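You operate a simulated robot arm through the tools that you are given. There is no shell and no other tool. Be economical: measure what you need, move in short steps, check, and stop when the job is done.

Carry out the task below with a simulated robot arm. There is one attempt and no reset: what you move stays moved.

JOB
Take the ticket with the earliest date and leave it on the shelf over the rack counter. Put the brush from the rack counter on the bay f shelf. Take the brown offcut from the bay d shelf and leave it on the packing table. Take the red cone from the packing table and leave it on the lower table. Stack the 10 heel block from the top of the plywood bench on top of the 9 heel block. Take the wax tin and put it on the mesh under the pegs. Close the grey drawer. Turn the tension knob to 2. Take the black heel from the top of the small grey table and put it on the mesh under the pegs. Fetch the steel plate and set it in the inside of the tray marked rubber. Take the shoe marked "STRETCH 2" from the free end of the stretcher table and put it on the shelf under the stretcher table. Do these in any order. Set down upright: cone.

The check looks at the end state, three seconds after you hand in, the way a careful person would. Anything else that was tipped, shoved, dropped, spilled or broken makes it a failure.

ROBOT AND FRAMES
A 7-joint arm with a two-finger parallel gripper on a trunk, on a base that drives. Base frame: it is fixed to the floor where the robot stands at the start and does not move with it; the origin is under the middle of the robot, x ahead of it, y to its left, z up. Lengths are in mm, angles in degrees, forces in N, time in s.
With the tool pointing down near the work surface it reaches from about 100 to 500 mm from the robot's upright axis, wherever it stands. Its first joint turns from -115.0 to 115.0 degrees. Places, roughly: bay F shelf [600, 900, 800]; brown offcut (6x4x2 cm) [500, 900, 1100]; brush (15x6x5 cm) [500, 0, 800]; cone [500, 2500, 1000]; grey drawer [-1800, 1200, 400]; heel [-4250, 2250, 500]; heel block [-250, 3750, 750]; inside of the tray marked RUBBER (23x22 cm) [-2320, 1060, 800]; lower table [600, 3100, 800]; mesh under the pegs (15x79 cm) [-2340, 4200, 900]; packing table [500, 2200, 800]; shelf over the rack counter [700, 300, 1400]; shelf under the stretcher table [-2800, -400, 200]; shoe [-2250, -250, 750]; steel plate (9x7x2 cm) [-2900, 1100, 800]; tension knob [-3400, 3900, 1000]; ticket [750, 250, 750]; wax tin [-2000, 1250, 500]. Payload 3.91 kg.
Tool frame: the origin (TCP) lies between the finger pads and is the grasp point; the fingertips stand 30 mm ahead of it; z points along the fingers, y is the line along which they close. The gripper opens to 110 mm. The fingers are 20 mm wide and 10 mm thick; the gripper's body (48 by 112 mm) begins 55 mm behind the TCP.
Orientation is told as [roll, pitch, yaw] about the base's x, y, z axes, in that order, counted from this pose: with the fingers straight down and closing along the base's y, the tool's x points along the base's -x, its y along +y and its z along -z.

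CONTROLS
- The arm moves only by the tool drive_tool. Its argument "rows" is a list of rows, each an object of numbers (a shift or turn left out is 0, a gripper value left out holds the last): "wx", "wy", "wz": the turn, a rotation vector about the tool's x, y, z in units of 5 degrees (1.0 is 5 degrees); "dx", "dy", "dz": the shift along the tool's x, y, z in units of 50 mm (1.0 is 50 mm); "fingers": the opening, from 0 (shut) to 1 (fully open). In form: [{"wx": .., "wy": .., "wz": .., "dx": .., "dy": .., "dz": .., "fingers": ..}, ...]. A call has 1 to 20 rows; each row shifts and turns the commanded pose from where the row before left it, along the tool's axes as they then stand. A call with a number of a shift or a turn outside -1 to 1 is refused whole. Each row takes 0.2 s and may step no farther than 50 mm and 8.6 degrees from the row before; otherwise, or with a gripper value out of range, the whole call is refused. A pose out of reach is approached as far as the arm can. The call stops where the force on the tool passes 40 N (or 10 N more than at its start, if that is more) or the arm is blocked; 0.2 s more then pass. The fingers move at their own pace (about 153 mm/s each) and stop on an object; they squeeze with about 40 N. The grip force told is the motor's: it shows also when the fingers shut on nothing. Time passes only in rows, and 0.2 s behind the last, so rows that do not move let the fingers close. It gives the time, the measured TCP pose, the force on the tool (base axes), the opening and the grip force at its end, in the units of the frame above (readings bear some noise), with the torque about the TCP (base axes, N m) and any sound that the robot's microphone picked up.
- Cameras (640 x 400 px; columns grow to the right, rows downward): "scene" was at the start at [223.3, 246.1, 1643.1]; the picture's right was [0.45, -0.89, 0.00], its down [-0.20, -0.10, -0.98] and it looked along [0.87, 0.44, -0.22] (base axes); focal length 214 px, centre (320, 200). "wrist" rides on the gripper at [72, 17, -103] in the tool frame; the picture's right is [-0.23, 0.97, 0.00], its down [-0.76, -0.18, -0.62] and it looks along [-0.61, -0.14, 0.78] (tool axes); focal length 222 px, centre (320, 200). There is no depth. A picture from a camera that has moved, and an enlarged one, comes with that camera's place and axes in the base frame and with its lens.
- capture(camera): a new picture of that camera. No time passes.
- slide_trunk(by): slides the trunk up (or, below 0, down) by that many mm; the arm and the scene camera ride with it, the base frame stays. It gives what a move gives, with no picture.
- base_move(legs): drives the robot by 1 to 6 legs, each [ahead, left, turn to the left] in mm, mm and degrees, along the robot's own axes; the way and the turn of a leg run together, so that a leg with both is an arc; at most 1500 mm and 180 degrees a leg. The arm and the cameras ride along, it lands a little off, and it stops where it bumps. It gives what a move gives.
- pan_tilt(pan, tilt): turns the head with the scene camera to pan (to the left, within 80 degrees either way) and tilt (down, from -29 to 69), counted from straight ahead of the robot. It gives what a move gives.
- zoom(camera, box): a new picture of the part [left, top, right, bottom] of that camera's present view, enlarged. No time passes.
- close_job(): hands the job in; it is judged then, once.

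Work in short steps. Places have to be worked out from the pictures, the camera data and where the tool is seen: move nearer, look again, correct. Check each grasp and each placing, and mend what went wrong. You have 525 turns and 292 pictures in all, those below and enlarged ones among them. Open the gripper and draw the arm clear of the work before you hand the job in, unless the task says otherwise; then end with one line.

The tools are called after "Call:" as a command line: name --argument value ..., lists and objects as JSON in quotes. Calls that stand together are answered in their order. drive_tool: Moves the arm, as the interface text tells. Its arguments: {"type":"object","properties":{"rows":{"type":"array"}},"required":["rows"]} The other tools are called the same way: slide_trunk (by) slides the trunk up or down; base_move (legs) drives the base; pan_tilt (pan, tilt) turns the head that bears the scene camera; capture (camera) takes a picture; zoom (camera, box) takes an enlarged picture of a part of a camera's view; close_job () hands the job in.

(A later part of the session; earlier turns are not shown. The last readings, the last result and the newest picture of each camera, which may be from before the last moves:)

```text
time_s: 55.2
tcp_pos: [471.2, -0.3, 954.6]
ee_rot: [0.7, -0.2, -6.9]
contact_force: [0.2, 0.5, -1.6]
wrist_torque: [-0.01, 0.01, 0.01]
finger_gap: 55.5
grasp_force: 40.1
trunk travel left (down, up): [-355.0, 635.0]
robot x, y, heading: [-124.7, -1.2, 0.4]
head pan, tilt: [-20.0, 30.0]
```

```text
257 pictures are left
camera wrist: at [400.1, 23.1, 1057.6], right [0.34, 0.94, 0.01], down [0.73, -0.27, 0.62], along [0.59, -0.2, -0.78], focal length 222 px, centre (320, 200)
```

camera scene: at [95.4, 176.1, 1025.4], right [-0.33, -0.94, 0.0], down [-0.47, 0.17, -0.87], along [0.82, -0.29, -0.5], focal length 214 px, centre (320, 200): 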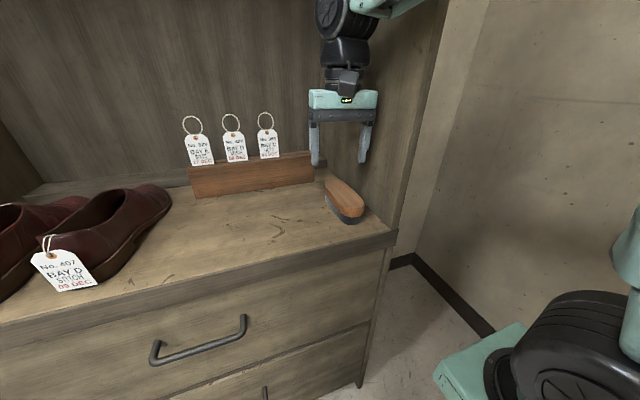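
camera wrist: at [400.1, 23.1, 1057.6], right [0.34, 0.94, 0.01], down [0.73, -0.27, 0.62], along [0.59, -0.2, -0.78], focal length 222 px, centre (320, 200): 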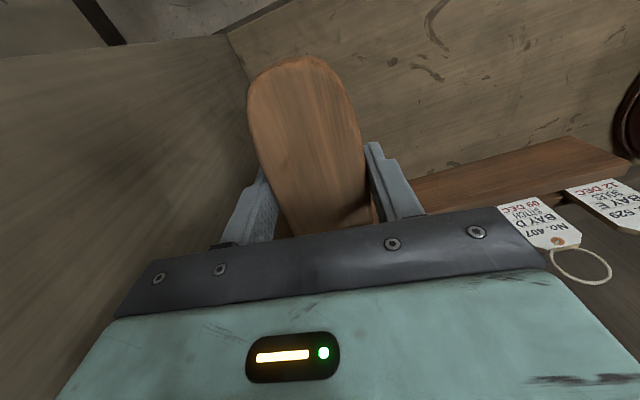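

Brush is held. I back off 300 mm and drive left toward the bays, then look.

Call:
base_move --legs '[[-300, 0, 0], [0, 800, 0]]'

Call:
pan_tilt --pan 10 --tilt 15

Call:
capture --camera "scene"

```text
time_s: 61.3
tcp_pos: [155.2, 826.1, 953.6]
ee_rot: [0.7, -0.2, -6.0]
contact_force: [-0.4, -0.6, -1.5]
wrist_torque: [-0.01, 0.0, -0.02]
finger_gap: 55.6
grasp_force: 39.9
trunk travel left (down, up): [-355.0, 635.0]
robot x, y, heading: [-441.3, 815.9, 1.4]
head pan, tilt: [-20.0, 30.0]
```

```text
time_s: 62.2
tcp_pos: [154.6, 825.5, 953.3]
ee_rot: [0.7, -0.2, -6.1]
contact_force: [-1.1, -0.2, -0.6]
wrist_torque: [0.0, 0.05, 0.02]
finger_gap: 55.6
grasp_force: 40.5
trunk travel left (down, up): [-355.0, 635.0]
robot x, y, heading: [-447.8, 818.9, 1.7]
head pan, tilt: [10.0, 15.0]
```

```text
256 pictures are left
camera scene: at [-217.7, 1044.2, 1049.4], right [0.2, -0.98, 0.0], down [-0.25, -0.05, -0.97], along [0.95, 0.19, -0.26], focal length 214 px, centre (320, 200)
```

scene: 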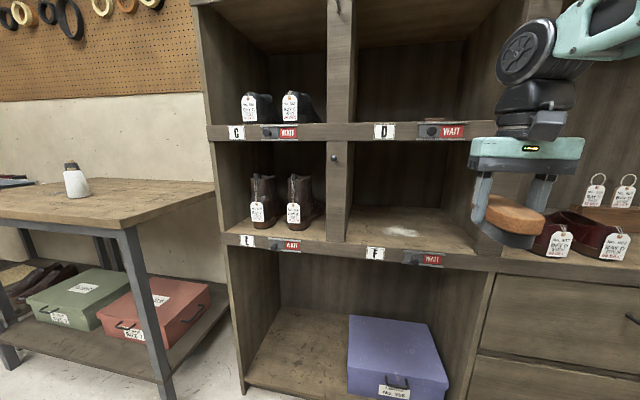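

Bay F is the lower right bay (D above it). I zoom to measure its floor and the protruding knobs.

Call:
zoom --camera "scene" --box '[320, 80, 500, 280]'

Call:
drive_tool --rows '[{"wz": -1}, {"wz": -0.2}, {"wy": -1}, {"wy": -1}, {"wy": -1}, {"wy": -1}, {"wy": -1}, {"wy": -1}, {"wy": -1}, {"wy": -1}]'

Call:
base_move --legs '[[0, 135, -1.5]]'

Call:
capture --camera "scene"

```text
2.00 times, centred on (410, 180) of scene
camera zoom: at [-217.7, 1044.2, 1049.4], right [0.2, -0.98, 0.0], down [-0.25, -0.05, -0.97], along [0.95, 0.19, -0.26], focal length 429 px, centre (140, 240)
```

zoom: 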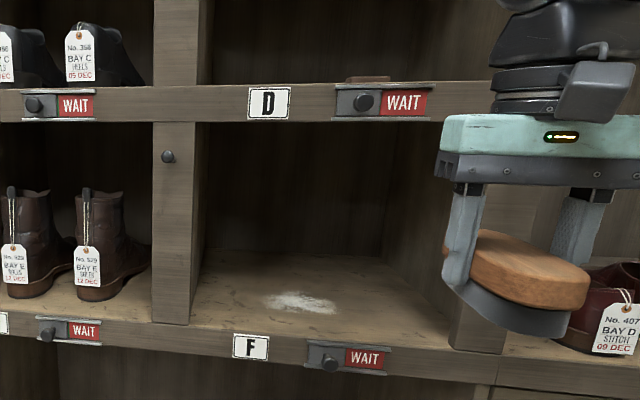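

```text
time_s: 64.4
tcp_pos: [156.2, 827.1, 954.7]
ee_rot: [0.9, -40.3, -0.5]
contact_force: [-0.1, -0.4, -1.2]
wrist_torque: [0.0, 0.04, -0.02]
finger_gap: 55.1
grasp_force: 40.2
trunk travel left (down, up): [-355.0, 635.0]
robot x, y, heading: [-440.1, 817.6, 1.5]
head pan, tilt: [10.0, 15.0]
```

```text
time_s: 65.7
tcp_pos: [153.5, 940.8, 954.2]
ee_rot: [0.9, -40.3, -2.1]
contact_force: [0.5, -0.2, -0.9]
wrist_torque: [0.0, 0.05, -0.03]
finger_gap: 55.2
grasp_force: 39.9
trunk travel left (down, up): [-355.0, 635.0]
robot x, y, heading: [-442.0, 949.0, 0.1]
head pan, tilt: [10.0, 15.0]
```

```text
254 pictures are left
camera scene: at [-213.4, 1168.7, 1049.5], right [0.17, -0.98, 0.0], down [-0.26, -0.04, -0.97], along [0.95, 0.17, -0.26], focal length 214 px, centre (320, 200)
```

scene: 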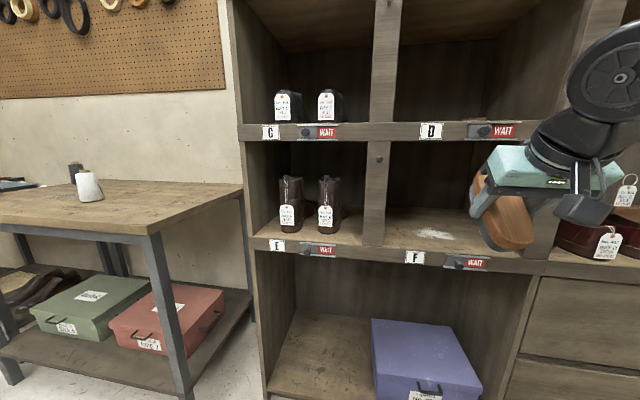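

Bay F floor ≈ z 764 (level with the counter), opening y 734–1068, ceiling ≈ 1054. I lower to z≈880, shift to y≈965 and drive in 270 mm.

Call:
slide_trunk --by -74

Call:
base_move --legs '[[0, 24, 0], [270, 0, 0]]'

Call:
capture --camera "scene"

Call:
capture --camera "wrist"

```text
time_s: 66.8
tcp_pos: [154.1, 940.4, 880.5]
ee_rot: [0.9, -40.2, -2.1]
contact_force: [0.6, -0.5, -1.8]
wrist_torque: [0.01, 0.03, -0.02]
finger_gap: 55.2
grasp_force: 39.7
trunk travel left (down, up): [-281.0, 709.0]
robot x, y, heading: [-443.9, 948.5, 0.0]
head pan, tilt: [10.0, 15.0]
```

```text
time_s: 69.2
tcp_pos: [432.3, 965.3, 880.7]
ee_rot: [0.9, -40.2, -2.0]
contact_force: [-0.2, 1.0, -1.4]
wrist_torque: [-0.02, 0.01, -0.02]
finger_gap: 55.4
grasp_force: 39.5
trunk travel left (down, up): [-281.0, 709.0]
robot x, y, heading: [-167.1, 969.8, 0.3]
head pan, tilt: [10.0, 15.0]
```

```text
253 pictures are left
camera scene: at [64.2, 1193.3, 975.5], right [0.17, -0.98, 0.0], down [-0.25, -0.05, -0.97], along [0.95, 0.17, -0.26], focal length 214 px, centre (320, 200)
```

scene: 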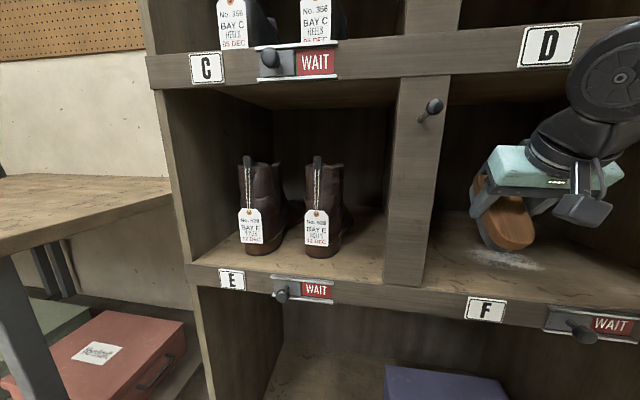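

```text
252 pictures are left
camera wrist: at [309.9, 984.4, 912.1], right [0.2, 0.97, 0.16], down [0.17, -0.19, 0.97], along [0.96, -0.16, -0.21], focal length 222 px, centre (320, 200)
```

wrist: 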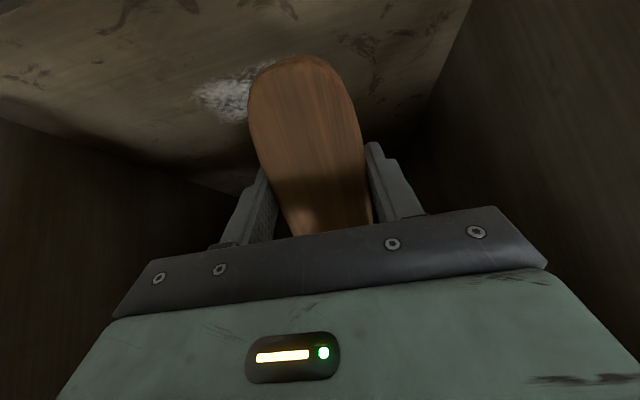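

The brush is inside the bay. I lower with the trunk toward contact.

Call:
slide_trunk --by -24

Call:
zoom --camera "scene" --box '[420, 140, 640, 320]'

```text
time_s: 69.9
tcp_pos: [431.3, 966.1, 856.2]
ee_rot: [0.8, -40.3, -2.0]
contact_force: [0.2, -0.3, -0.8]
wrist_torque: [0.0, 0.07, 0.03]
finger_gap: 55.0
grasp_force: 40.3
trunk travel left (down, up): [-257.0, 733.0]
robot x, y, heading: [-168.1, 972.1, 0.0]
head pan, tilt: [10.0, 15.0]
```

```text
2.22 times, centred on (530, 230) of scene
camera zoom: at [64.2, 1193.3, 951.4], right [0.17, -0.98, 0.0], down [-0.25, -0.05, -0.97], along [0.95, 0.17, -0.26], focal length 477 px, centre (-147, 133)
```

zoom: 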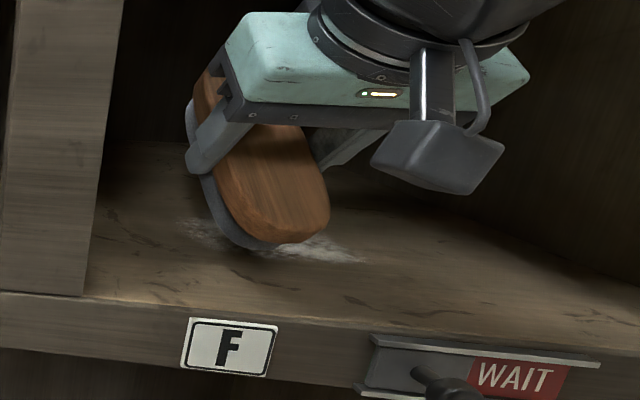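

Nearly touching. A little more down, then see the force.

Call:
slide_trunk --by -8

```text
time_s: 70.5
tcp_pos: [431.6, 967.2, 848.9]
ee_rot: [0.9, -40.1, -2.1]
contact_force: [0.8, -1.1, -1.5]
wrist_torque: [0.0, 0.02, 0.03]
finger_gap: 55.1
grasp_force: 39.9
trunk travel left (down, up): [-249.0, 741.0]
robot x, y, heading: [-165.4, 969.5, 0.3]
head pan, tilt: [10.0, 15.0]
```

Call:
drive_tool --rows '[{"dz": 0.077, "dx": 0.064}, {"dz": 0.077, "dx": 0.064}]'

Call:
zoom --camera "scene" --box '[420, 140, 640, 320]'

```text
time_s: 71.1
tcp_pos: [430.8, 966.1, 837.3]
ee_rot: [0.9, -40.2, -2.0]
contact_force: [-1.0, -0.4, -1.5]
wrist_torque: [0.03, 0.02, -0.01]
finger_gap: 55.2
grasp_force: 39.4
trunk travel left (down, up): [-249.0, 741.0]
robot x, y, heading: [-165.3, 973.2, 0.4]
head pan, tilt: [10.0, 15.0]
```

```text
2.22 times, centred on (530, 230) of scene
camera zoom: at [64.2, 1193.3, 943.5], right [0.17, -0.98, 0.0], down [-0.25, -0.05, -0.97], along [0.95, 0.17, -0.26], focal length 477 px, centre (-147, 133)
```

zoom: 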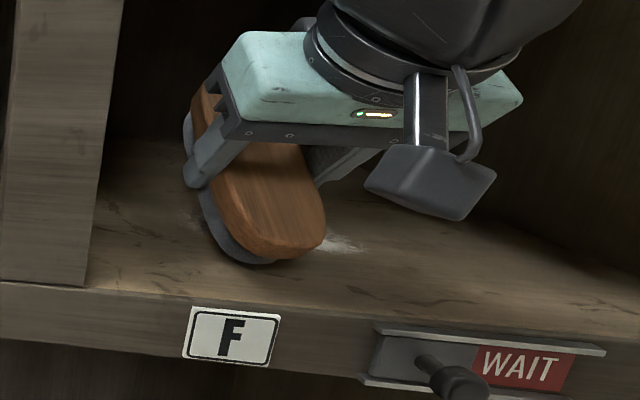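

Still free; I continue down in 5 mm rows until it touches.

Call:
drive_tool --rows '[{"dz": 0.077, "dx": 0.064}, {"dz": 0.077, "dx": 0.064}]'

Call:
drive_tool --rows '[{"dz": 0.077, "dx": 0.064}]'

Call:
zoom --camera "scene" --box '[420, 140, 640, 320]'

```text
time_s: 71.7
tcp_pos: [430.9, 965.8, 831.1]
ee_rot: [0.9, -40.6, -1.9]
contact_force: [-5.7, -1.9, 19.5]
wrist_torque: [-0.07, 0.7, 0.01]
finger_gap: 55.0
grasp_force: 39.9
trunk travel left (down, up): [-249.0, 741.0]
robot x, y, heading: [-169.9, 968.6, 0.4]
head pan, tilt: [10.0, 15.0]
```

```text
time_s: 72.1
tcp_pos: [432.0, 965.0, 825.9]
ee_rot: [0.9, -40.6, -2.1]
contact_force: [11.2, -3.3, 27.9]
wrist_torque: [-0.24, -0.13, 0.05]
finger_gap: 55.9
grasp_force: 39.4
trunk travel left (down, up): [-249.0, 741.0]
robot x, y, heading: [-166.5, 969.8, 0.2]
head pan, tilt: [10.0, 15.0]
```

```text
2.22 times, centred on (530, 230) of scene
camera zoom: at [64.0, 1193.2, 943.9], right [0.17, -0.98, 0.0], down [-0.25, -0.05, -0.97], along [0.95, 0.17, -0.26], focal length 477 px, centre (-147, 133)
```

zoom: 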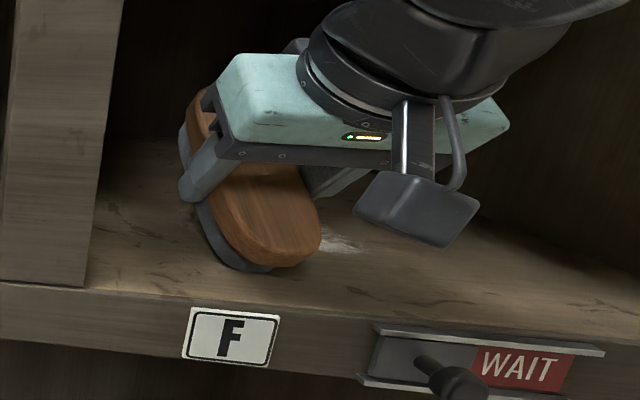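

Pressing down pivots the brush toward flat in the grip; I press a few mm further.

Call:
drive_tool --rows '[{"dz": 0.077, "dx": 0.064}, {"dz": 0.077, "dx": 0.064}]'

Call:
drive_tool --rows '[{"dz": 0.077, "dx": 0.064}, {"dz": 0.077, "dx": 0.064}]'

Call:
zoom --camera "scene" --box '[420, 140, 640, 320]'

```text
time_s: 72.7
tcp_pos: [432.2, 967.6, 815.0]
ee_rot: [0.9, -40.4, -2.0]
contact_force: [9.1, -5.2, 27.2]
wrist_torque: [-0.3, 0.08, 0.12]
finger_gap: 55.1
grasp_force: 40.3
trunk travel left (down, up): [-249.0, 741.0]
robot x, y, heading: [-168.5, 972.3, 0.1]
head pan, tilt: [10.0, 15.0]
```

```text
time_s: 73.3
tcp_pos: [432.9, 967.4, 804.6]
ee_rot: [0.9, -40.4, -2.0]
contact_force: [7.9, -1.0, 26.0]
wrist_torque: [-0.02, 0.28, 0.0]
finger_gap: 54.9
grasp_force: 40.3
trunk travel left (down, up): [-249.0, 741.0]
robot x, y, heading: [-169.9, 971.9, 0.2]
head pan, tilt: [10.0, 15.0]
```

```text
2.22 times, centred on (530, 230) of scene
camera zoom: at [63.7, 1193.4, 943.7], right [0.17, -0.98, 0.0], down [-0.25, -0.05, -0.97], along [0.95, 0.17, -0.26], focal length 477 px, centre (-147, 133)
```

zoom: 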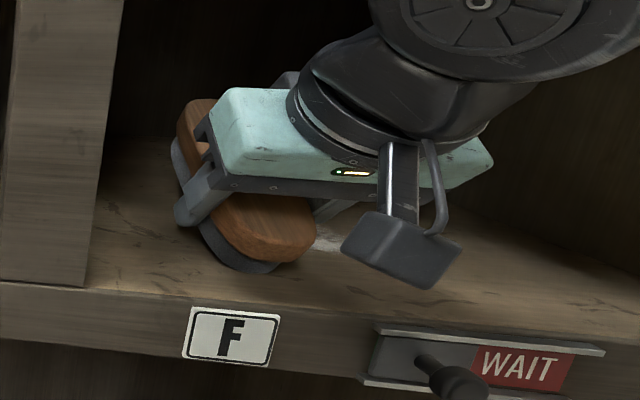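

Much flatter now. I open and back off along the tool axis.

Call:
drive_tool --rows '[{"fingers": 0.75}, {}, {}, {"dz": -0.6}, {"dz": -0.6}, {"dz": -0.6}]'

Call:
zoom --camera "scene" --box '[420, 140, 640, 320]'

```text
time_s: 74.7
tcp_pos: [405.1, 978.8, 834.5]
ee_rot: [0.9, -40.2, -2.1]
contact_force: [0.0, 0.0, -0.1]
wrist_torque: [-0.04, 0.03, 0.03]
finger_gap: 83.0
grasp_force: 0.1
out of reach, approached as far as the arm can: row 5, 6
trunk travel left (down, up): [-249.0, 741.0]
robot x, y, heading: [-169.5, 974.4, -0.3]
head pan, tilt: [10.0, 15.0]
```

```text
2.22 times, centred on (530, 230) of scene
camera zoom: at [64.2, 1193.3, 943.5], right [0.17, -0.98, 0.0], down [-0.25, -0.05, -0.97], along [0.95, 0.17, -0.26], focal length 477 px, centre (-147, 133)
```

zoom: 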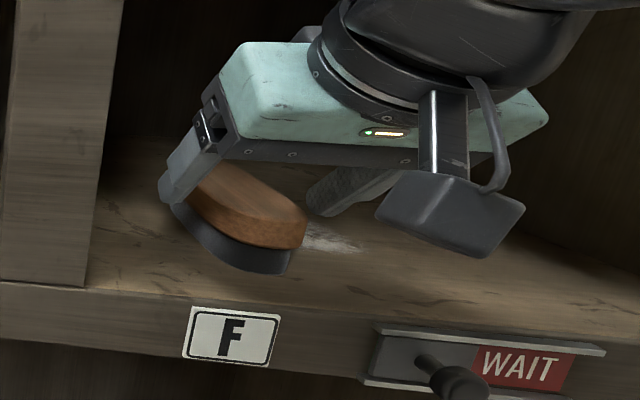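

Brush stands flat on bay F's shelf. I raise slightly to clear it, then back out.

Call:
slide_trunk --by 45

Call:
base_move --legs '[[-280, 0, 0]]'

Call:
capture --camera "scene"

```text
time_s: 75.5
tcp_pos: [406.1, 977.7, 878.1]
ee_rot: [0.9, -40.2, -2.0]
contact_force: [0.1, 0.7, 0.7]
wrist_torque: [-0.03, -0.02, 0.01]
finger_gap: 82.2
grasp_force: 0.0
trunk travel left (down, up): [-294.0, 696.0]
robot x, y, heading: [-171.2, 971.9, 0.1]
head pan, tilt: [10.0, 15.0]
```

```text
time_s: 77.5
tcp_pos: [129.9, 978.4, 878.4]
ee_rot: [1.0, -40.3, -1.9]
contact_force: [0.3, -0.9, 1.1]
wrist_torque: [-0.01, -0.04, 0.01]
finger_gap: 82.5
grasp_force: 0.0
trunk travel left (down, up): [-294.0, 696.0]
robot x, y, heading: [-448.2, 971.6, 0.0]
head pan, tilt: [10.0, 15.0]
```

```text
246 pictures are left
camera scene: at [-211.6, 1192.9, 988.5], right [0.17, -0.98, 0.0], down [-0.25, -0.05, -0.97], along [0.95, 0.17, -0.26], focal length 214 px, centre (320, 200)
```

scene: 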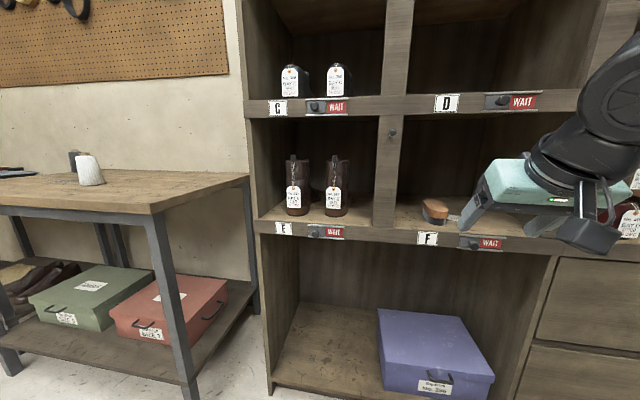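

Brush done. Next the offcut in bay D: raise the trunk and look in.

Call:
slide_trunk --by 350

Call:
pan_tilt --pan -20 --tilt 25

Call:
capture --camera "scene"

Call:
capture --camera "wrist"

```text
time_s: 80.9
tcp_pos: [129.7, 978.9, 1228.5]
ee_rot: [0.8, -40.2, -1.9]
contact_force: [-0.1, -0.4, 0.1]
wrist_torque: [0.01, 0.0, 0.01]
finger_gap: 82.4
grasp_force: 0.2
trunk travel left (down, up): [-644.0, 346.0]
robot x, y, heading: [-442.5, 967.9, -0.1]
head pan, tilt: [10.0, 15.0]
```

```text
time_s: 81.8
tcp_pos: [131.3, 978.4, 1228.1]
ee_rot: [0.9, -40.2, -2.1]
contact_force: [0.3, 0.0, 0.0]
wrist_torque: [0.0, -0.03, 0.01]
finger_gap: 82.5
grasp_force: 0.0
trunk travel left (down, up): [-644.0, 346.0]
robot x, y, heading: [-440.7, 970.8, 0.1]
head pan, tilt: [-20.0, 25.0]
```

```text
245 pictures are left
camera scene: at [-217.0, 1145.3, 1322.3], right [-0.34, -0.94, 0.0], down [-0.4, 0.14, -0.91], along [0.85, -0.31, -0.42], focal length 214 px, centre (320, 200)
```

scene: 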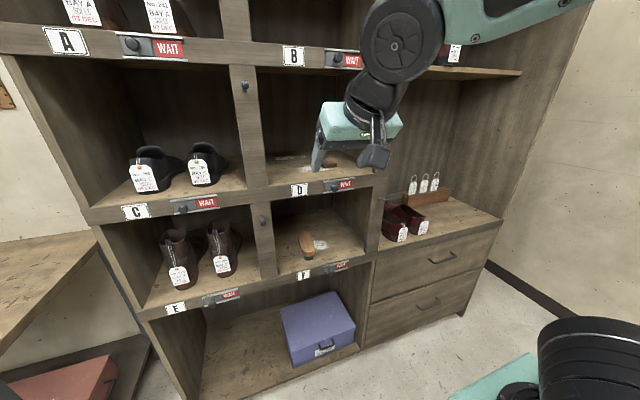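

```text
244 pictures are left
camera wrist: at [8.2, 997.5, 1260.0], right [0.2, 0.97, 0.16], down [0.17, -0.19, 0.97], along [0.96, -0.16, -0.21], focal length 222 px, centre (320, 200)
```

wrist: 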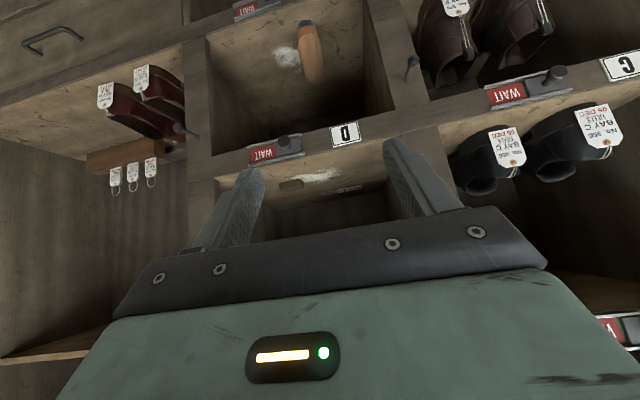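

Call:
zoom --camera "wrist" --box '[200, 120, 440, 220]'

Call:
zoom --camera "scene" --box '[230, 90, 410, 210]'

```text
2.67 times, centred on (320, 170) of wrist
camera zoom: at [8.2, 997.5, 1260.0], right [0.2, 0.97, 0.16], down [0.17, -0.19, 0.97], along [0.96, -0.16, -0.21], focal length 592 px, centre (320, 280)
```

zoom: 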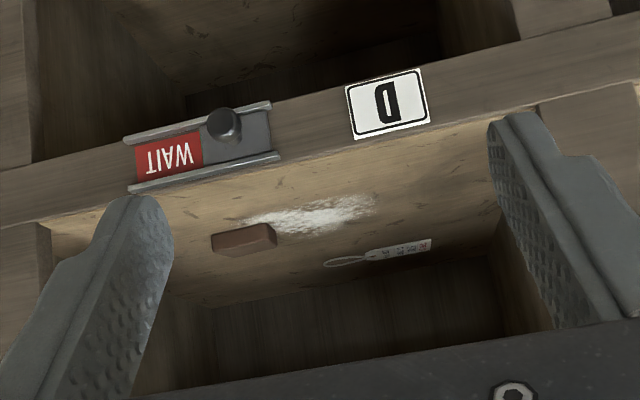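

```text
3.33 times, centred on (320, 150) of scene
camera zoom: at [-217.0, 1145.3, 1322.3], right [-0.34, -0.94, 0.0], down [-0.4, 0.14, -0.91], along [0.85, -0.31, -0.42], focal length 715 px, centre (320, 367)
```

zoom: 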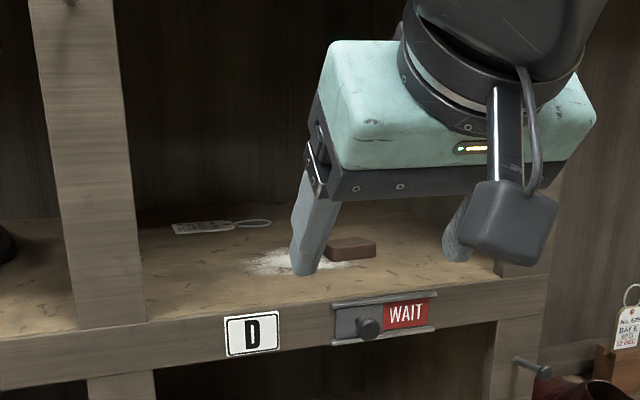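

A stray tag lies there too—to be left alone, but I check its date later up close. Offcut ≈ [485,856,1110]. I align y and drive nearer at z≈1180.

Call:
base_move --legs '[[0, -120, 0], [210, 0, 0]]'

Call:
slide_trunk --by -40

Call:
capture --camera "wrist"

Call:
zoom --camera "scene" --box '[230, 90, 410, 210]'

```text
time_s: 84.3
tcp_pos: [338.2, 855.7, 1228.0]
ee_rot: [0.8, -40.2, -2.1]
contact_force: [-0.7, -0.4, -0.7]
wrist_torque: [0.02, 0.01, 0.02]
finger_gap: 82.3
grasp_force: 0.0
trunk travel left (down, up): [-644.0, 346.0]
robot x, y, heading: [-232.8, 851.9, -0.1]
head pan, tilt: [-20.0, 25.0]
```

```text
time_s: 85.1
tcp_pos: [338.3, 857.7, 1188.7]
ee_rot: [0.8, -40.3, -2.1]
contact_force: [-0.1, 0.0, 1.1]
wrist_torque: [0.01, -0.01, 0.01]
finger_gap: 82.7
grasp_force: 0.0
trunk travel left (down, up): [-604.0, 386.0]
robot x, y, heading: [-235.6, 853.2, -0.0]
head pan, tilt: [-20.0, 25.0]
```

```text
241 pictures are left
camera wrist: at [216.8, 876.4, 1219.9], right [0.2, 0.97, 0.16], down [0.17, -0.19, 0.97], along [0.96, -0.17, -0.21], focal length 222 px, centre (320, 200)
```

wrist: 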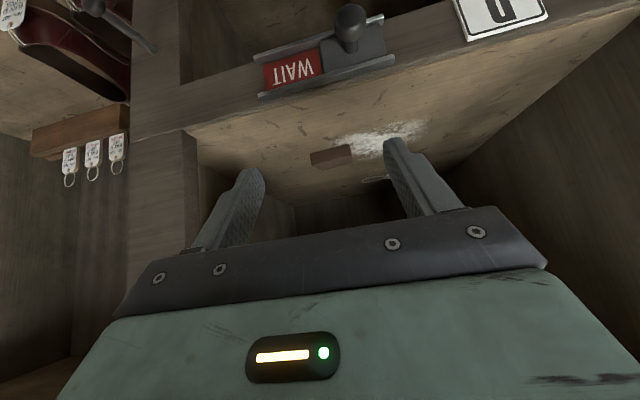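

```text
3.33 times, centred on (320, 150) of scene
camera zoom: at [-8.1, 1024.4, 1282.2], right [-0.34, -0.94, 0.0], down [-0.4, 0.14, -0.91], along [0.85, -0.31, -0.42], focal length 715 px, centre (320, 367)
```

zoom: 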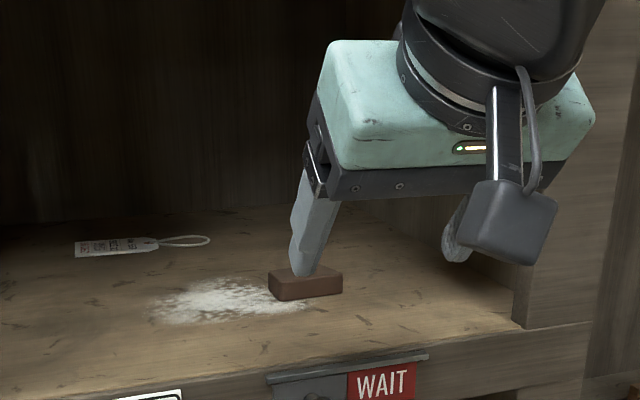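

Offcut ≈ [485,852,1103]. I drive 125 mm ahead, then lower.

Call:
base_move --legs '[[126, 0, 0]]'

Call:
slide_trunk --by -45

Call:
capture --camera "wrist"

Call:
zoom --camera "scene" --box '[230, 90, 410, 210]'

```text
time_s: 86.4
tcp_pos: [464.2, 857.5, 1187.6]
ee_rot: [0.8, -40.2, -2.1]
contact_force: [0.1, -0.4, 0.5]
wrist_torque: [0.01, 0.01, -0.02]
finger_gap: 82.6
grasp_force: 0.1
trunk travel left (down, up): [-604.0, 386.0]
robot x, y, heading: [-110.4, 849.2, -0.2]
head pan, tilt: [-20.0, 25.0]
```

```text
time_s: 87.3
tcp_pos: [463.0, 857.5, 1143.9]
ee_rot: [0.9, -40.2, -2.1]
contact_force: [0.6, -0.5, 0.6]
wrist_torque: [0.0, -0.01, -0.02]
finger_gap: 82.3
grasp_force: 0.0
trunk travel left (down, up): [-559.0, 431.0]
robot x, y, heading: [-109.0, 850.3, -0.1]
head pan, tilt: [-20.0, 25.0]
```

```text
239 pictures are left
camera wrist: at [341.3, 876.0, 1174.9], right [0.2, 0.97, 0.16], down [0.17, -0.19, 0.97], along [0.96, -0.17, -0.21], focal length 222 px, centre (320, 200)
```

wrist: 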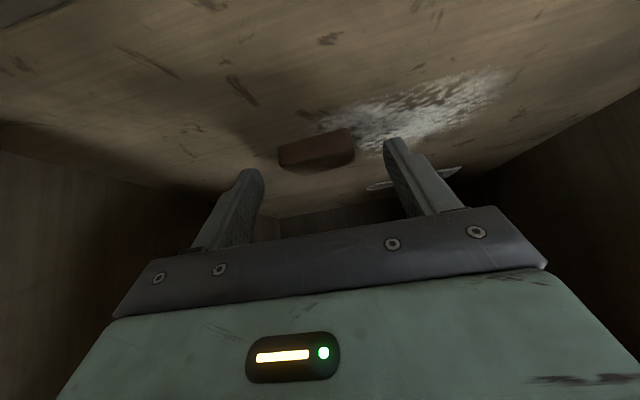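

```text
3.33 times, centred on (320, 150) of scene
camera zoom: at [116.4, 1024.1, 1237.2], right [-0.34, -0.94, 0.0], down [-0.4, 0.15, -0.91], along [0.85, -0.31, -0.42], focal length 715 px, centre (320, 367)
```

zoom: 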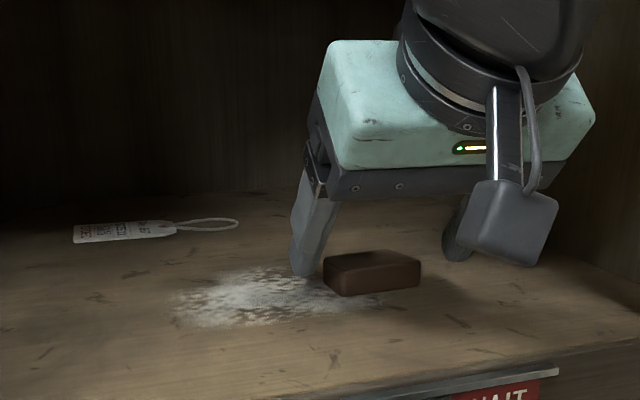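

I shift 4 mm right, lower 15 and advance 8 mm.

Call:
drive_tool --rows '[{"dy": -0.08}, {"dz": 0.33, "dx": 0.07}]'

Call:
capture --camera "wrist"

Call:
zoom --camera "scene" --box '[230, 90, 410, 210]'

```text
time_s: 87.9
tcp_pos: [470.6, 851.4, 1129.6]
ee_rot: [0.9, -40.4, -2.1]
contact_force: [-4.8, -0.2, 7.2]
wrist_torque: [-0.29, 0.04, -0.23]
finger_gap: 82.5
grasp_force: 0.0
trunk travel left (down, up): [-559.0, 431.0]
robot x, y, heading: [-107.1, 850.0, -0.6]
head pan, tilt: [-20.0, 25.0]
```

```text
237 pictures are left
camera wrist: at [349.1, 871.5, 1161.3], right [0.2, 0.97, 0.16], down [0.17, -0.19, 0.97], along [0.96, -0.17, -0.21], focal length 222 px, centre (320, 200)
```

wrist: 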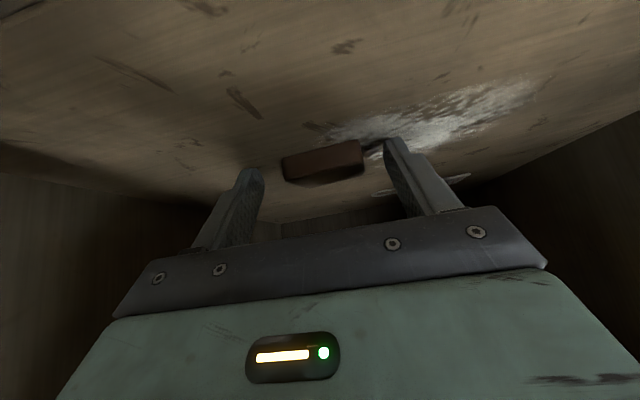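

```text
3.33 times, centred on (320, 150) of scene
camera zoom: at [116.0, 1024.1, 1237.5], right [-0.34, -0.94, 0.0], down [-0.4, 0.15, -0.91], along [0.85, -0.31, -0.42], focal length 715 px, centre (320, 367)
```

zoom: 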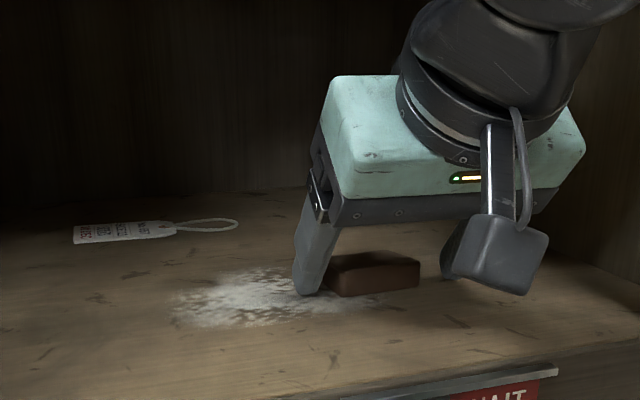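

Fingertips touch the floor level and straddle the offcut. I lift 2 mm and close.

Call:
drive_tool --rows '[{"dz": 0.06, "dx": -0.12}, {"fingers": 0}, {}, {}, {}]'

Call:
slide_trunk --by 60

Call:
capture --camera "wrist"

```text
time_s: 89.1
tcp_pos: [478.8, 852.3, 1131.2]
ee_rot: [1.0, -40.3, -2.1]
contact_force: [2.0, 1.1, 3.3]
wrist_torque: [-0.06, -0.05, 0.03]
finger_gap: 51.4
grasp_force: 39.7
trunk travel left (down, up): [-559.0, 431.0]
robot x, y, heading: [-110.7, 852.6, -0.2]
head pan, tilt: [-20.0, 25.0]
```

```text
time_s: 90.1
tcp_pos: [477.5, 852.7, 1191.8]
ee_rot: [0.7, -40.1, -2.1]
contact_force: [-0.6, 0.2, -1.2]
wrist_torque: [-0.03, 0.01, 0.04]
finger_gap: 51.7
grasp_force: 40.0
trunk travel left (down, up): [-619.0, 371.0]
robot x, y, heading: [-112.7, 852.3, 0.1]
head pan, tilt: [-20.0, 25.0]
```

```text
235 pictures are left
camera wrist: at [355.5, 871.7, 1223.1], right [0.2, 0.97, 0.16], down [0.17, -0.19, 0.97], along [0.96, -0.17, -0.21], focal length 222 px, centre (320, 200)
```

wrist: 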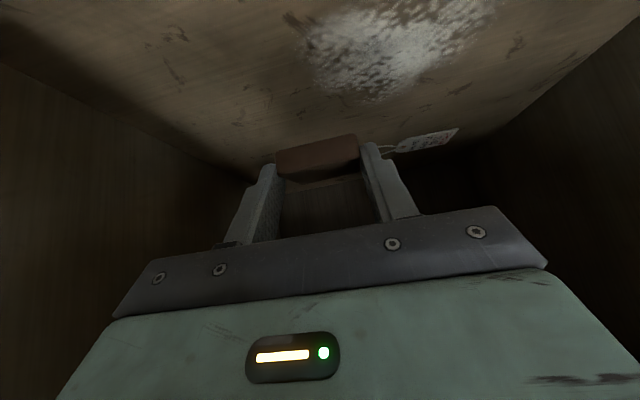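

Offcut held. I check the tag in the bay for its date, then back out.

Call:
zoom --camera "wrist" --box '[375, 115, 475, 170]'

Call:
base_move --legs '[[-330, 0, 0]]'

```text
6.40 times, centred on (425, 142) of wrist
camera zoom: at [355.5, 871.7, 1223.1], right [0.2, 0.97, 0.16], down [0.17, -0.19, 0.97], along [0.96, -0.17, -0.21], focal length 1422 px, centre (-352, 568)
```

zoom: 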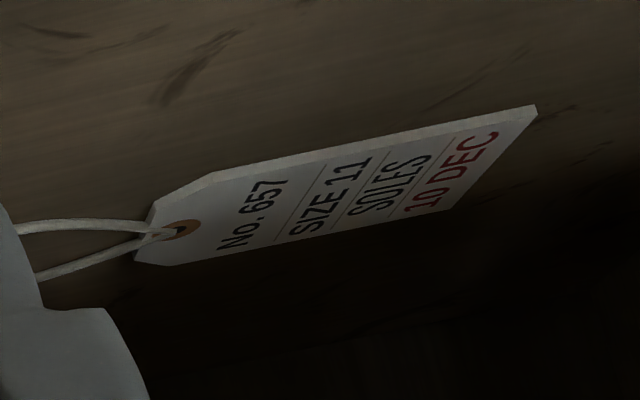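

```text
time_s: 92.3
tcp_pos: [138.8, 853.5, 1191.0]
ee_rot: [0.8, -40.2, -2.0]
contact_force: [0.5, 0.1, -0.8]
wrist_torque: [0.0, 0.0, 0.03]
finger_gap: 51.6
grasp_force: 40.3
trunk travel left (down, up): [-619.0, 371.0]
robot x, y, heading: [-447.4, 853.2, -0.2]
head pan, tilt: [-20.0, 25.0]
```

10 DEC – later, fine. Now left to the packing table.

Call:
base_move --legs '[[0, 900, 0]]'

Call:
pan_tilt --pan 10 --tilt 25

Call:
capture --camera "scene"

```text
time_s: 96.9
tcp_pos: [142.7, 1719.9, 1191.3]
ee_rot: [0.9, -40.3, -2.6]
contact_force: [0.1, 0.4, -0.6]
wrist_torque: [-0.02, 0.01, 0.01]
finger_gap: 51.8
grasp_force: 40.1
trunk travel left (down, up): [-619.0, 371.0]
robot x, y, heading: [-442.2, 1724.0, -0.3]
head pan, tilt: [-20.0, 25.0]
```

```text
time_s: 97.9
tcp_pos: [143.8, 1720.4, 1190.7]
ee_rot: [0.8, -40.2, -2.7]
contact_force: [0.4, 0.0, -1.0]
wrist_torque: [0.02, 0.0, 0.01]
finger_gap: 51.8
grasp_force: 40.6
trunk travel left (down, up): [-619.0, 371.0]
robot x, y, heading: [-445.9, 1724.5, -0.8]
head pan, tilt: [10.0, 25.0]
```

```text
233 pictures are left
camera scene: at [-211.3, 1942.5, 1297.3], right [0.16, -0.99, 0.0], down [-0.42, -0.07, -0.91], along [0.89, 0.15, -0.42], focal length 214 px, centre (320, 200)
```

scene: 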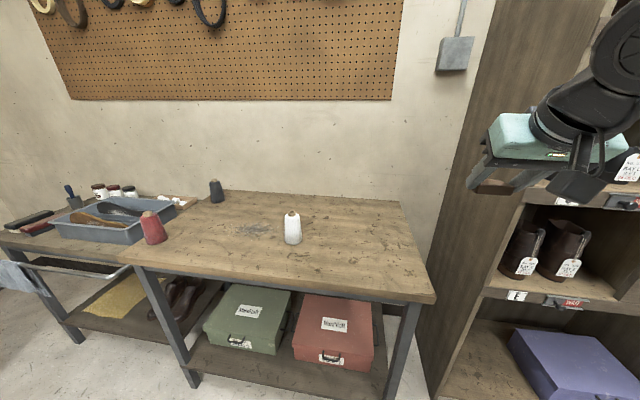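

Packing table with red cone near its left end. I lower the trunk 250 for a second view to fix heights.

Call:
slide_trunk --by -200

Call:
capture --camera "scene"

```text
time_s: 100.0
tcp_pos: [143.0, 1721.6, 990.3]
ee_rot: [0.9, -40.2, -2.7]
contact_force: [-0.4, -0.4, 0.2]
wrist_torque: [0.02, -0.02, -0.02]
finger_gap: 51.6
grasp_force: 40.2
trunk travel left (down, up): [-419.0, 571.0]
robot x, y, heading: [-446.3, 1727.8, -0.6]
head pan, tilt: [10.0, 25.0]
```

```text
232 pictures are left
camera scene: at [-211.3, 1942.5, 1097.3], right [0.16, -0.99, 0.0], down [-0.42, -0.07, -0.91], along [0.89, 0.15, -0.42], focal length 214 px, centre (320, 200)
```

scene: 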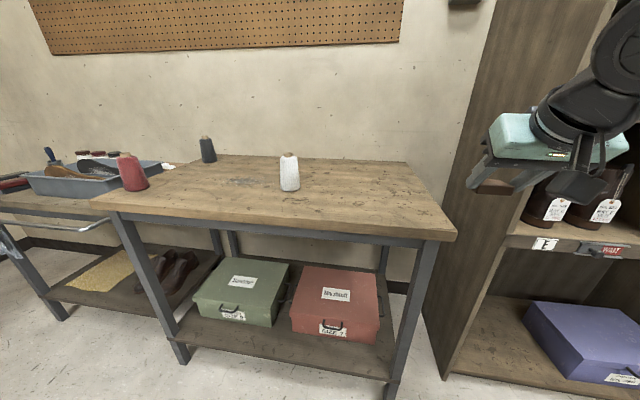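

Table top ≈ z 825, front edge x≈230, right end y≈1710; red cone ≈ [300,2600]. I carry the offcut to about [405,1900].

Call:
base_move --legs '[[0, 180, 0], [260, 0, 0]]'

Call:
slide_trunk --by -110

Call:
capture --camera "scene"

Call:
capture --camera "wrist"

```text
time_s: 103.0
tcp_pos: [404.9, 1902.9, 991.6]
ee_rot: [0.9, -40.2, -2.3]
contact_force: [0.1, -0.4, -0.6]
wrist_torque: [-0.04, -0.03, 0.01]
finger_gap: 51.7
grasp_force: 40.0
trunk travel left (down, up): [-419.0, 571.0]
robot x, y, heading: [-183.8, 1903.5, -0.1]
head pan, tilt: [10.0, 25.0]
```

```text
time_s: 104.4
tcp_pos: [405.1, 1903.4, 881.3]
ee_rot: [0.9, -40.3, -2.4]
contact_force: [-0.4, -0.6, -0.3]
wrist_torque: [-0.02, -0.01, 0.0]
finger_gap: 51.6
grasp_force: 40.2
trunk travel left (down, up): [-309.0, 681.0]
robot x, y, heading: [-180.6, 1904.1, -0.5]
head pan, tilt: [10.0, 25.0]
```

```text
231 pictures are left
camera scene: at [49.1, 2123.6, 987.3], right [0.17, -0.99, 0.0], down [-0.42, -0.07, -0.91], along [0.89, 0.15, -0.42], focal length 214 px, centre (320, 200)
```

scene: 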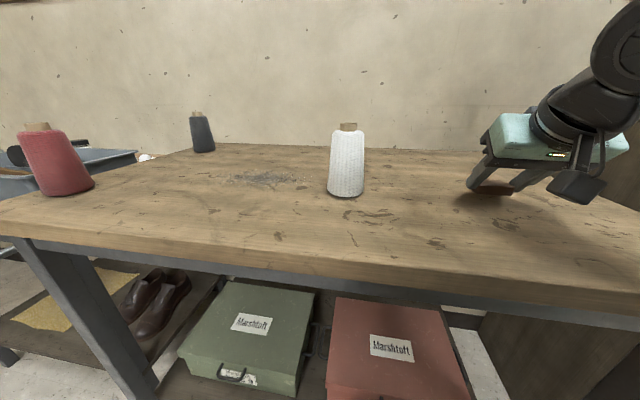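

```text
230 pictures are left
camera wrist: at [283.5, 1923.1, 913.1], right [0.2, 0.97, 0.16], down [0.17, -0.19, 0.97], along [0.96, -0.17, -0.21], focal length 222 px, centre (320, 200)
```

wrist: 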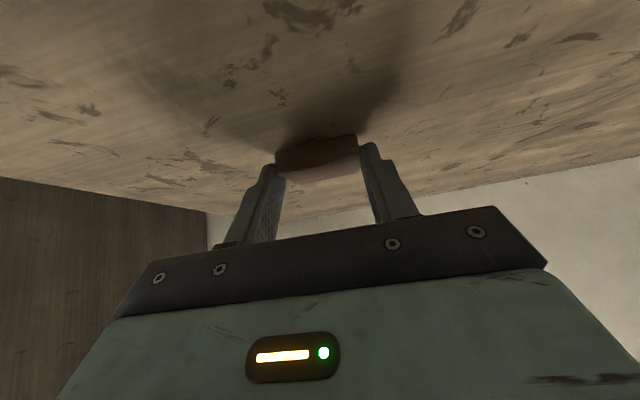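

Offcut is just above the table. I lower in small rows until contact.

Call:
drive_tool --rows '[{"dz": 0.153, "dx": 0.129}, {"dz": 0.153, "dx": 0.129}]'

Call:
drive_tool --rows '[{"dz": 0.077, "dx": 0.064}]'

```text
time_s: 105.1
tcp_pos: [406.6, 1905.0, 871.1]
ee_rot: [1.3, -41.4, -2.5]
contact_force: [-2.0, -1.8, 12.2]
wrist_torque: [-0.05, -0.04, -0.01]
finger_gap: 51.2
grasp_force: 39.9
trunk travel left (down, up): [-309.0, 681.0]
robot x, y, heading: [-182.7, 1903.9, -0.2]
head pan, tilt: [10.0, 25.0]
stopped in row 2: the force on the tool passed its limit at 72 N (the readings are from after the stop); the commanded pose is now the measured one
```

```text
time_s: 105.5
tcp_pos: [407.7, 1904.9, 869.6]
ee_rot: [1.5, -42.1, -2.5]
contact_force: [0.5, -0.9, 13.1]
wrist_torque: [-0.12, -0.08, 0.03]
finger_gap: 51.6
grasp_force: 40.4
trunk travel left (down, up): [-309.0, 681.0]
robot x, y, heading: [-184.4, 1900.8, -0.2]
head pan, tilt: [10.0, 25.0]
stopped in row 1: the force on the tool passed its limit at 44 N (the readings are from after the stop); the commanded pose is now the measured one
```

It rests on the table. I ease up slightly, open and retreat upward.

Call:
drive_tool --rows '[{"dz": -0.03, "dx": -0.03}, {"fingers": 0.75}, {}, {}, {"dz": -0.5}]'

Call:
slide_trunk --by 100

Call:
capture --camera "wrist"

```text
time_s: 106.7
tcp_pos: [395.9, 1907.3, 886.1]
ee_rot: [1.3, -41.7, -2.4]
contact_force: [0.9, -0.1, 0.2]
wrist_torque: [0.02, 0.01, -0.03]
finger_gap: 82.8
grasp_force: 0.1
out of reach, approached as far as the arm can: row 5
trunk travel left (down, up): [-309.0, 681.0]
robot x, y, heading: [-184.0, 1905.2, -0.3]
head pan, tilt: [10.0, 25.0]
```

```text
time_s: 108.0
tcp_pos: [395.9, 1908.0, 987.1]
ee_rot: [1.3, -41.7, -2.5]
contact_force: [-0.1, 0.4, 0.0]
wrist_torque: [-0.02, -0.02, 0.0]
finger_gap: 82.6
grasp_force: 0.1
trunk travel left (down, up): [-409.0, 581.0]
robot x, y, heading: [-181.9, 1900.3, -0.3]
head pan, tilt: [10.0, 25.0]
```

```text
229 pictures are left
camera wrist: at [273.1, 1927.1, 1015.0], right [0.2, 0.97, 0.17], down [0.15, -0.2, 0.97], along [0.97, -0.17, -0.18], focal length 222 px, centre (320, 200)
```

wrist: 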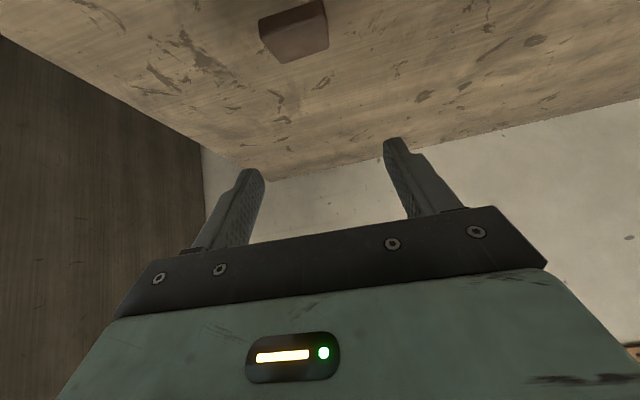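

Offcut set down. I back off and drive left to face the red cone.

Call:
base_move --legs '[[-260, 0, 0], [0, 750, 0]]'

Call:
slide_trunk --by 200

Call:
pan_tilt --pan 15 --tilt 35

Call:
capture --camera "scene"

```text
time_s: 113.6
tcp_pos: [138.2, 2656.2, 986.5]
ee_rot: [1.3, -41.7, -3.3]
contact_force: [1.1, -0.3, 0.4]
wrist_torque: [0.01, 0.01, 0.01]
finger_gap: 82.5
grasp_force: 0.2
trunk travel left (down, up): [-409.0, 581.0]
robot x, y, heading: [-439.2, 2661.0, -1.1]
head pan, tilt: [10.0, 25.0]
```

```text
time_s: 115.8
tcp_pos: [139.1, 2655.8, 1187.2]
ee_rot: [1.3, -41.7, -3.4]
contact_force: [-0.2, 0.5, -0.4]
wrist_torque: [0.01, 0.01, -0.01]
finger_gap: 82.4
grasp_force: 0.0
trunk travel left (down, up): [-609.0, 381.0]
robot x, y, heading: [-440.1, 2661.7, -1.2]
head pan, tilt: [10.0, 25.0]
```

```text
time_s: 116.5
tcp_pos: [139.0, 2656.1, 1186.4]
ee_rot: [1.4, -41.7, -3.4]
contact_force: [-0.1, -0.6, 0.1]
wrist_torque: [0.02, -0.01, 0.04]
finger_gap: 82.6
grasp_force: 0.0
trunk travel left (down, up): [-609.0, 381.0]
robot x, y, heading: [-436.5, 2664.2, -1.3]
head pan, tilt: [15.0, 35.0]
```

```text
228 pictures are left
camera scene: at [-209.7, 2884.3, 1271.5], right [0.24, -0.97, 0.0], down [-0.56, -0.14, -0.82], along [0.8, 0.2, -0.57], focal length 214 px, centre (320, 200)
```

scene: 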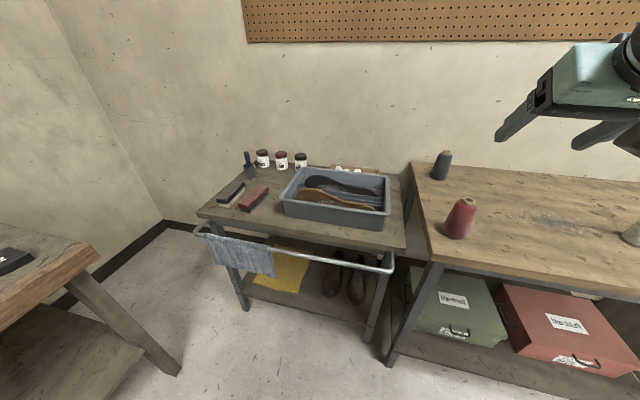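

Call:
zoom --camera "scene" --box '[180, 130, 500, 290]'

```text
2.00 times, centred on (340, 210) of scene
camera zoom: at [-209.7, 2884.3, 1271.5], right [0.24, -0.97, 0.0], down [-0.56, -0.14, -0.82], along [0.8, 0.2, -0.57], focal length 429 px, centre (280, 180)
```

zoom: 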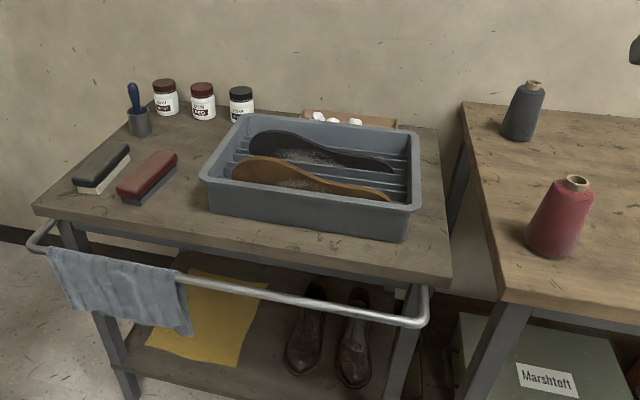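

Red cone ≈ [333,2615], top z≈952. Free spot on the lower table between tray and red block ≈ [330,3206]. I point the tool down, open wide and move over the cone.

Call:
drive_tool --rows '[{"wy": 1, "fingers": 1}, {"wy": 1}, {"wy": 1}, {"wy": 1}, {"wy": 1}, {"wy": 1}, {"wy": 1}, {"wy": 1}, {"wy": 0.34, "wx": -0.26}]'

Call:
base_move --legs '[[0, -40, 1.3], [190, 0, 0]]'

Call:
capture --camera "wrist"

Call:
capture --camera "scene"

```text
time_s: 118.5
tcp_pos: [138.7, 2657.5, 1186.7]
ee_rot: [2.3, 0.0, -2.5]
contact_force: [-0.1, -0.2, 0.2]
wrist_torque: [-0.03, -0.04, 0.06]
finger_gap: 109.9
grasp_force: 0.0
trunk travel left (down, up): [-609.0, 381.0]
robot x, y, heading: [-437.2, 2660.2, -1.0]
head pan, tilt: [15.0, 35.0]
```

```text
time_s: 120.6
tcp_pos: [330.4, 2629.9, 1186.6]
ee_rot: [2.4, 0.0, -1.2]
contact_force: [-0.6, -0.7, 0.9]
wrist_torque: [0.0, -0.02, 0.01]
finger_gap: 109.9
grasp_force: 0.0
trunk travel left (down, up): [-609.0, 381.0]
robot x, y, heading: [-243.7, 2620.2, 0.4]
head pan, tilt: [15.0, 35.0]
```

```text
226 pictures are left
camera wrist: at [257.0, 2642.3, 1289.2], right [0.25, 0.97, 0.04], down [0.76, -0.22, 0.62], along [0.6, -0.12, -0.79], focal length 222 px, centre (320, 200)
```

wrist: 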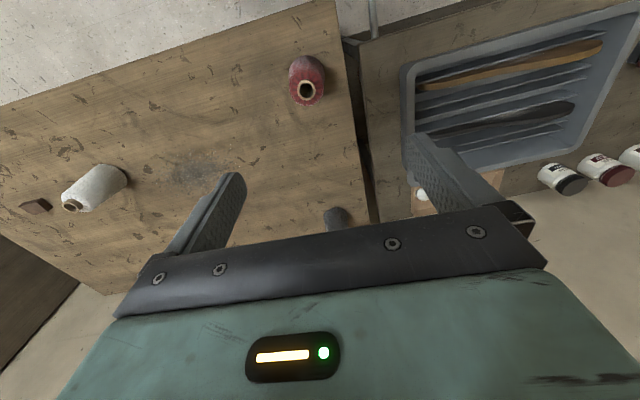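

```text
225 pictures are left
camera scene: at [-24.2, 2848.7, 1271.5], right [0.26, -0.97, 0.0], down [-0.55, -0.15, -0.82], along [0.79, 0.21, -0.57], focal length 214 px, centre (320, 200)
```

scene: 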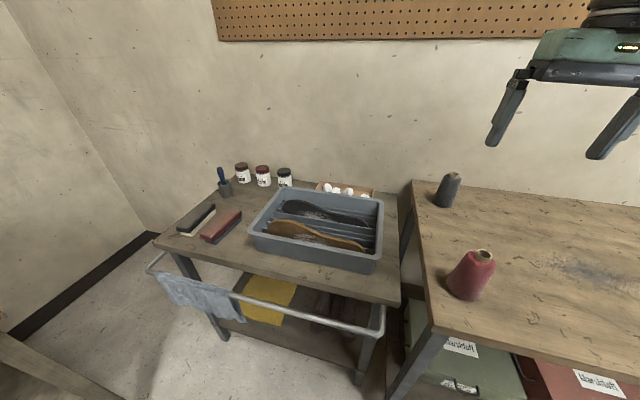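

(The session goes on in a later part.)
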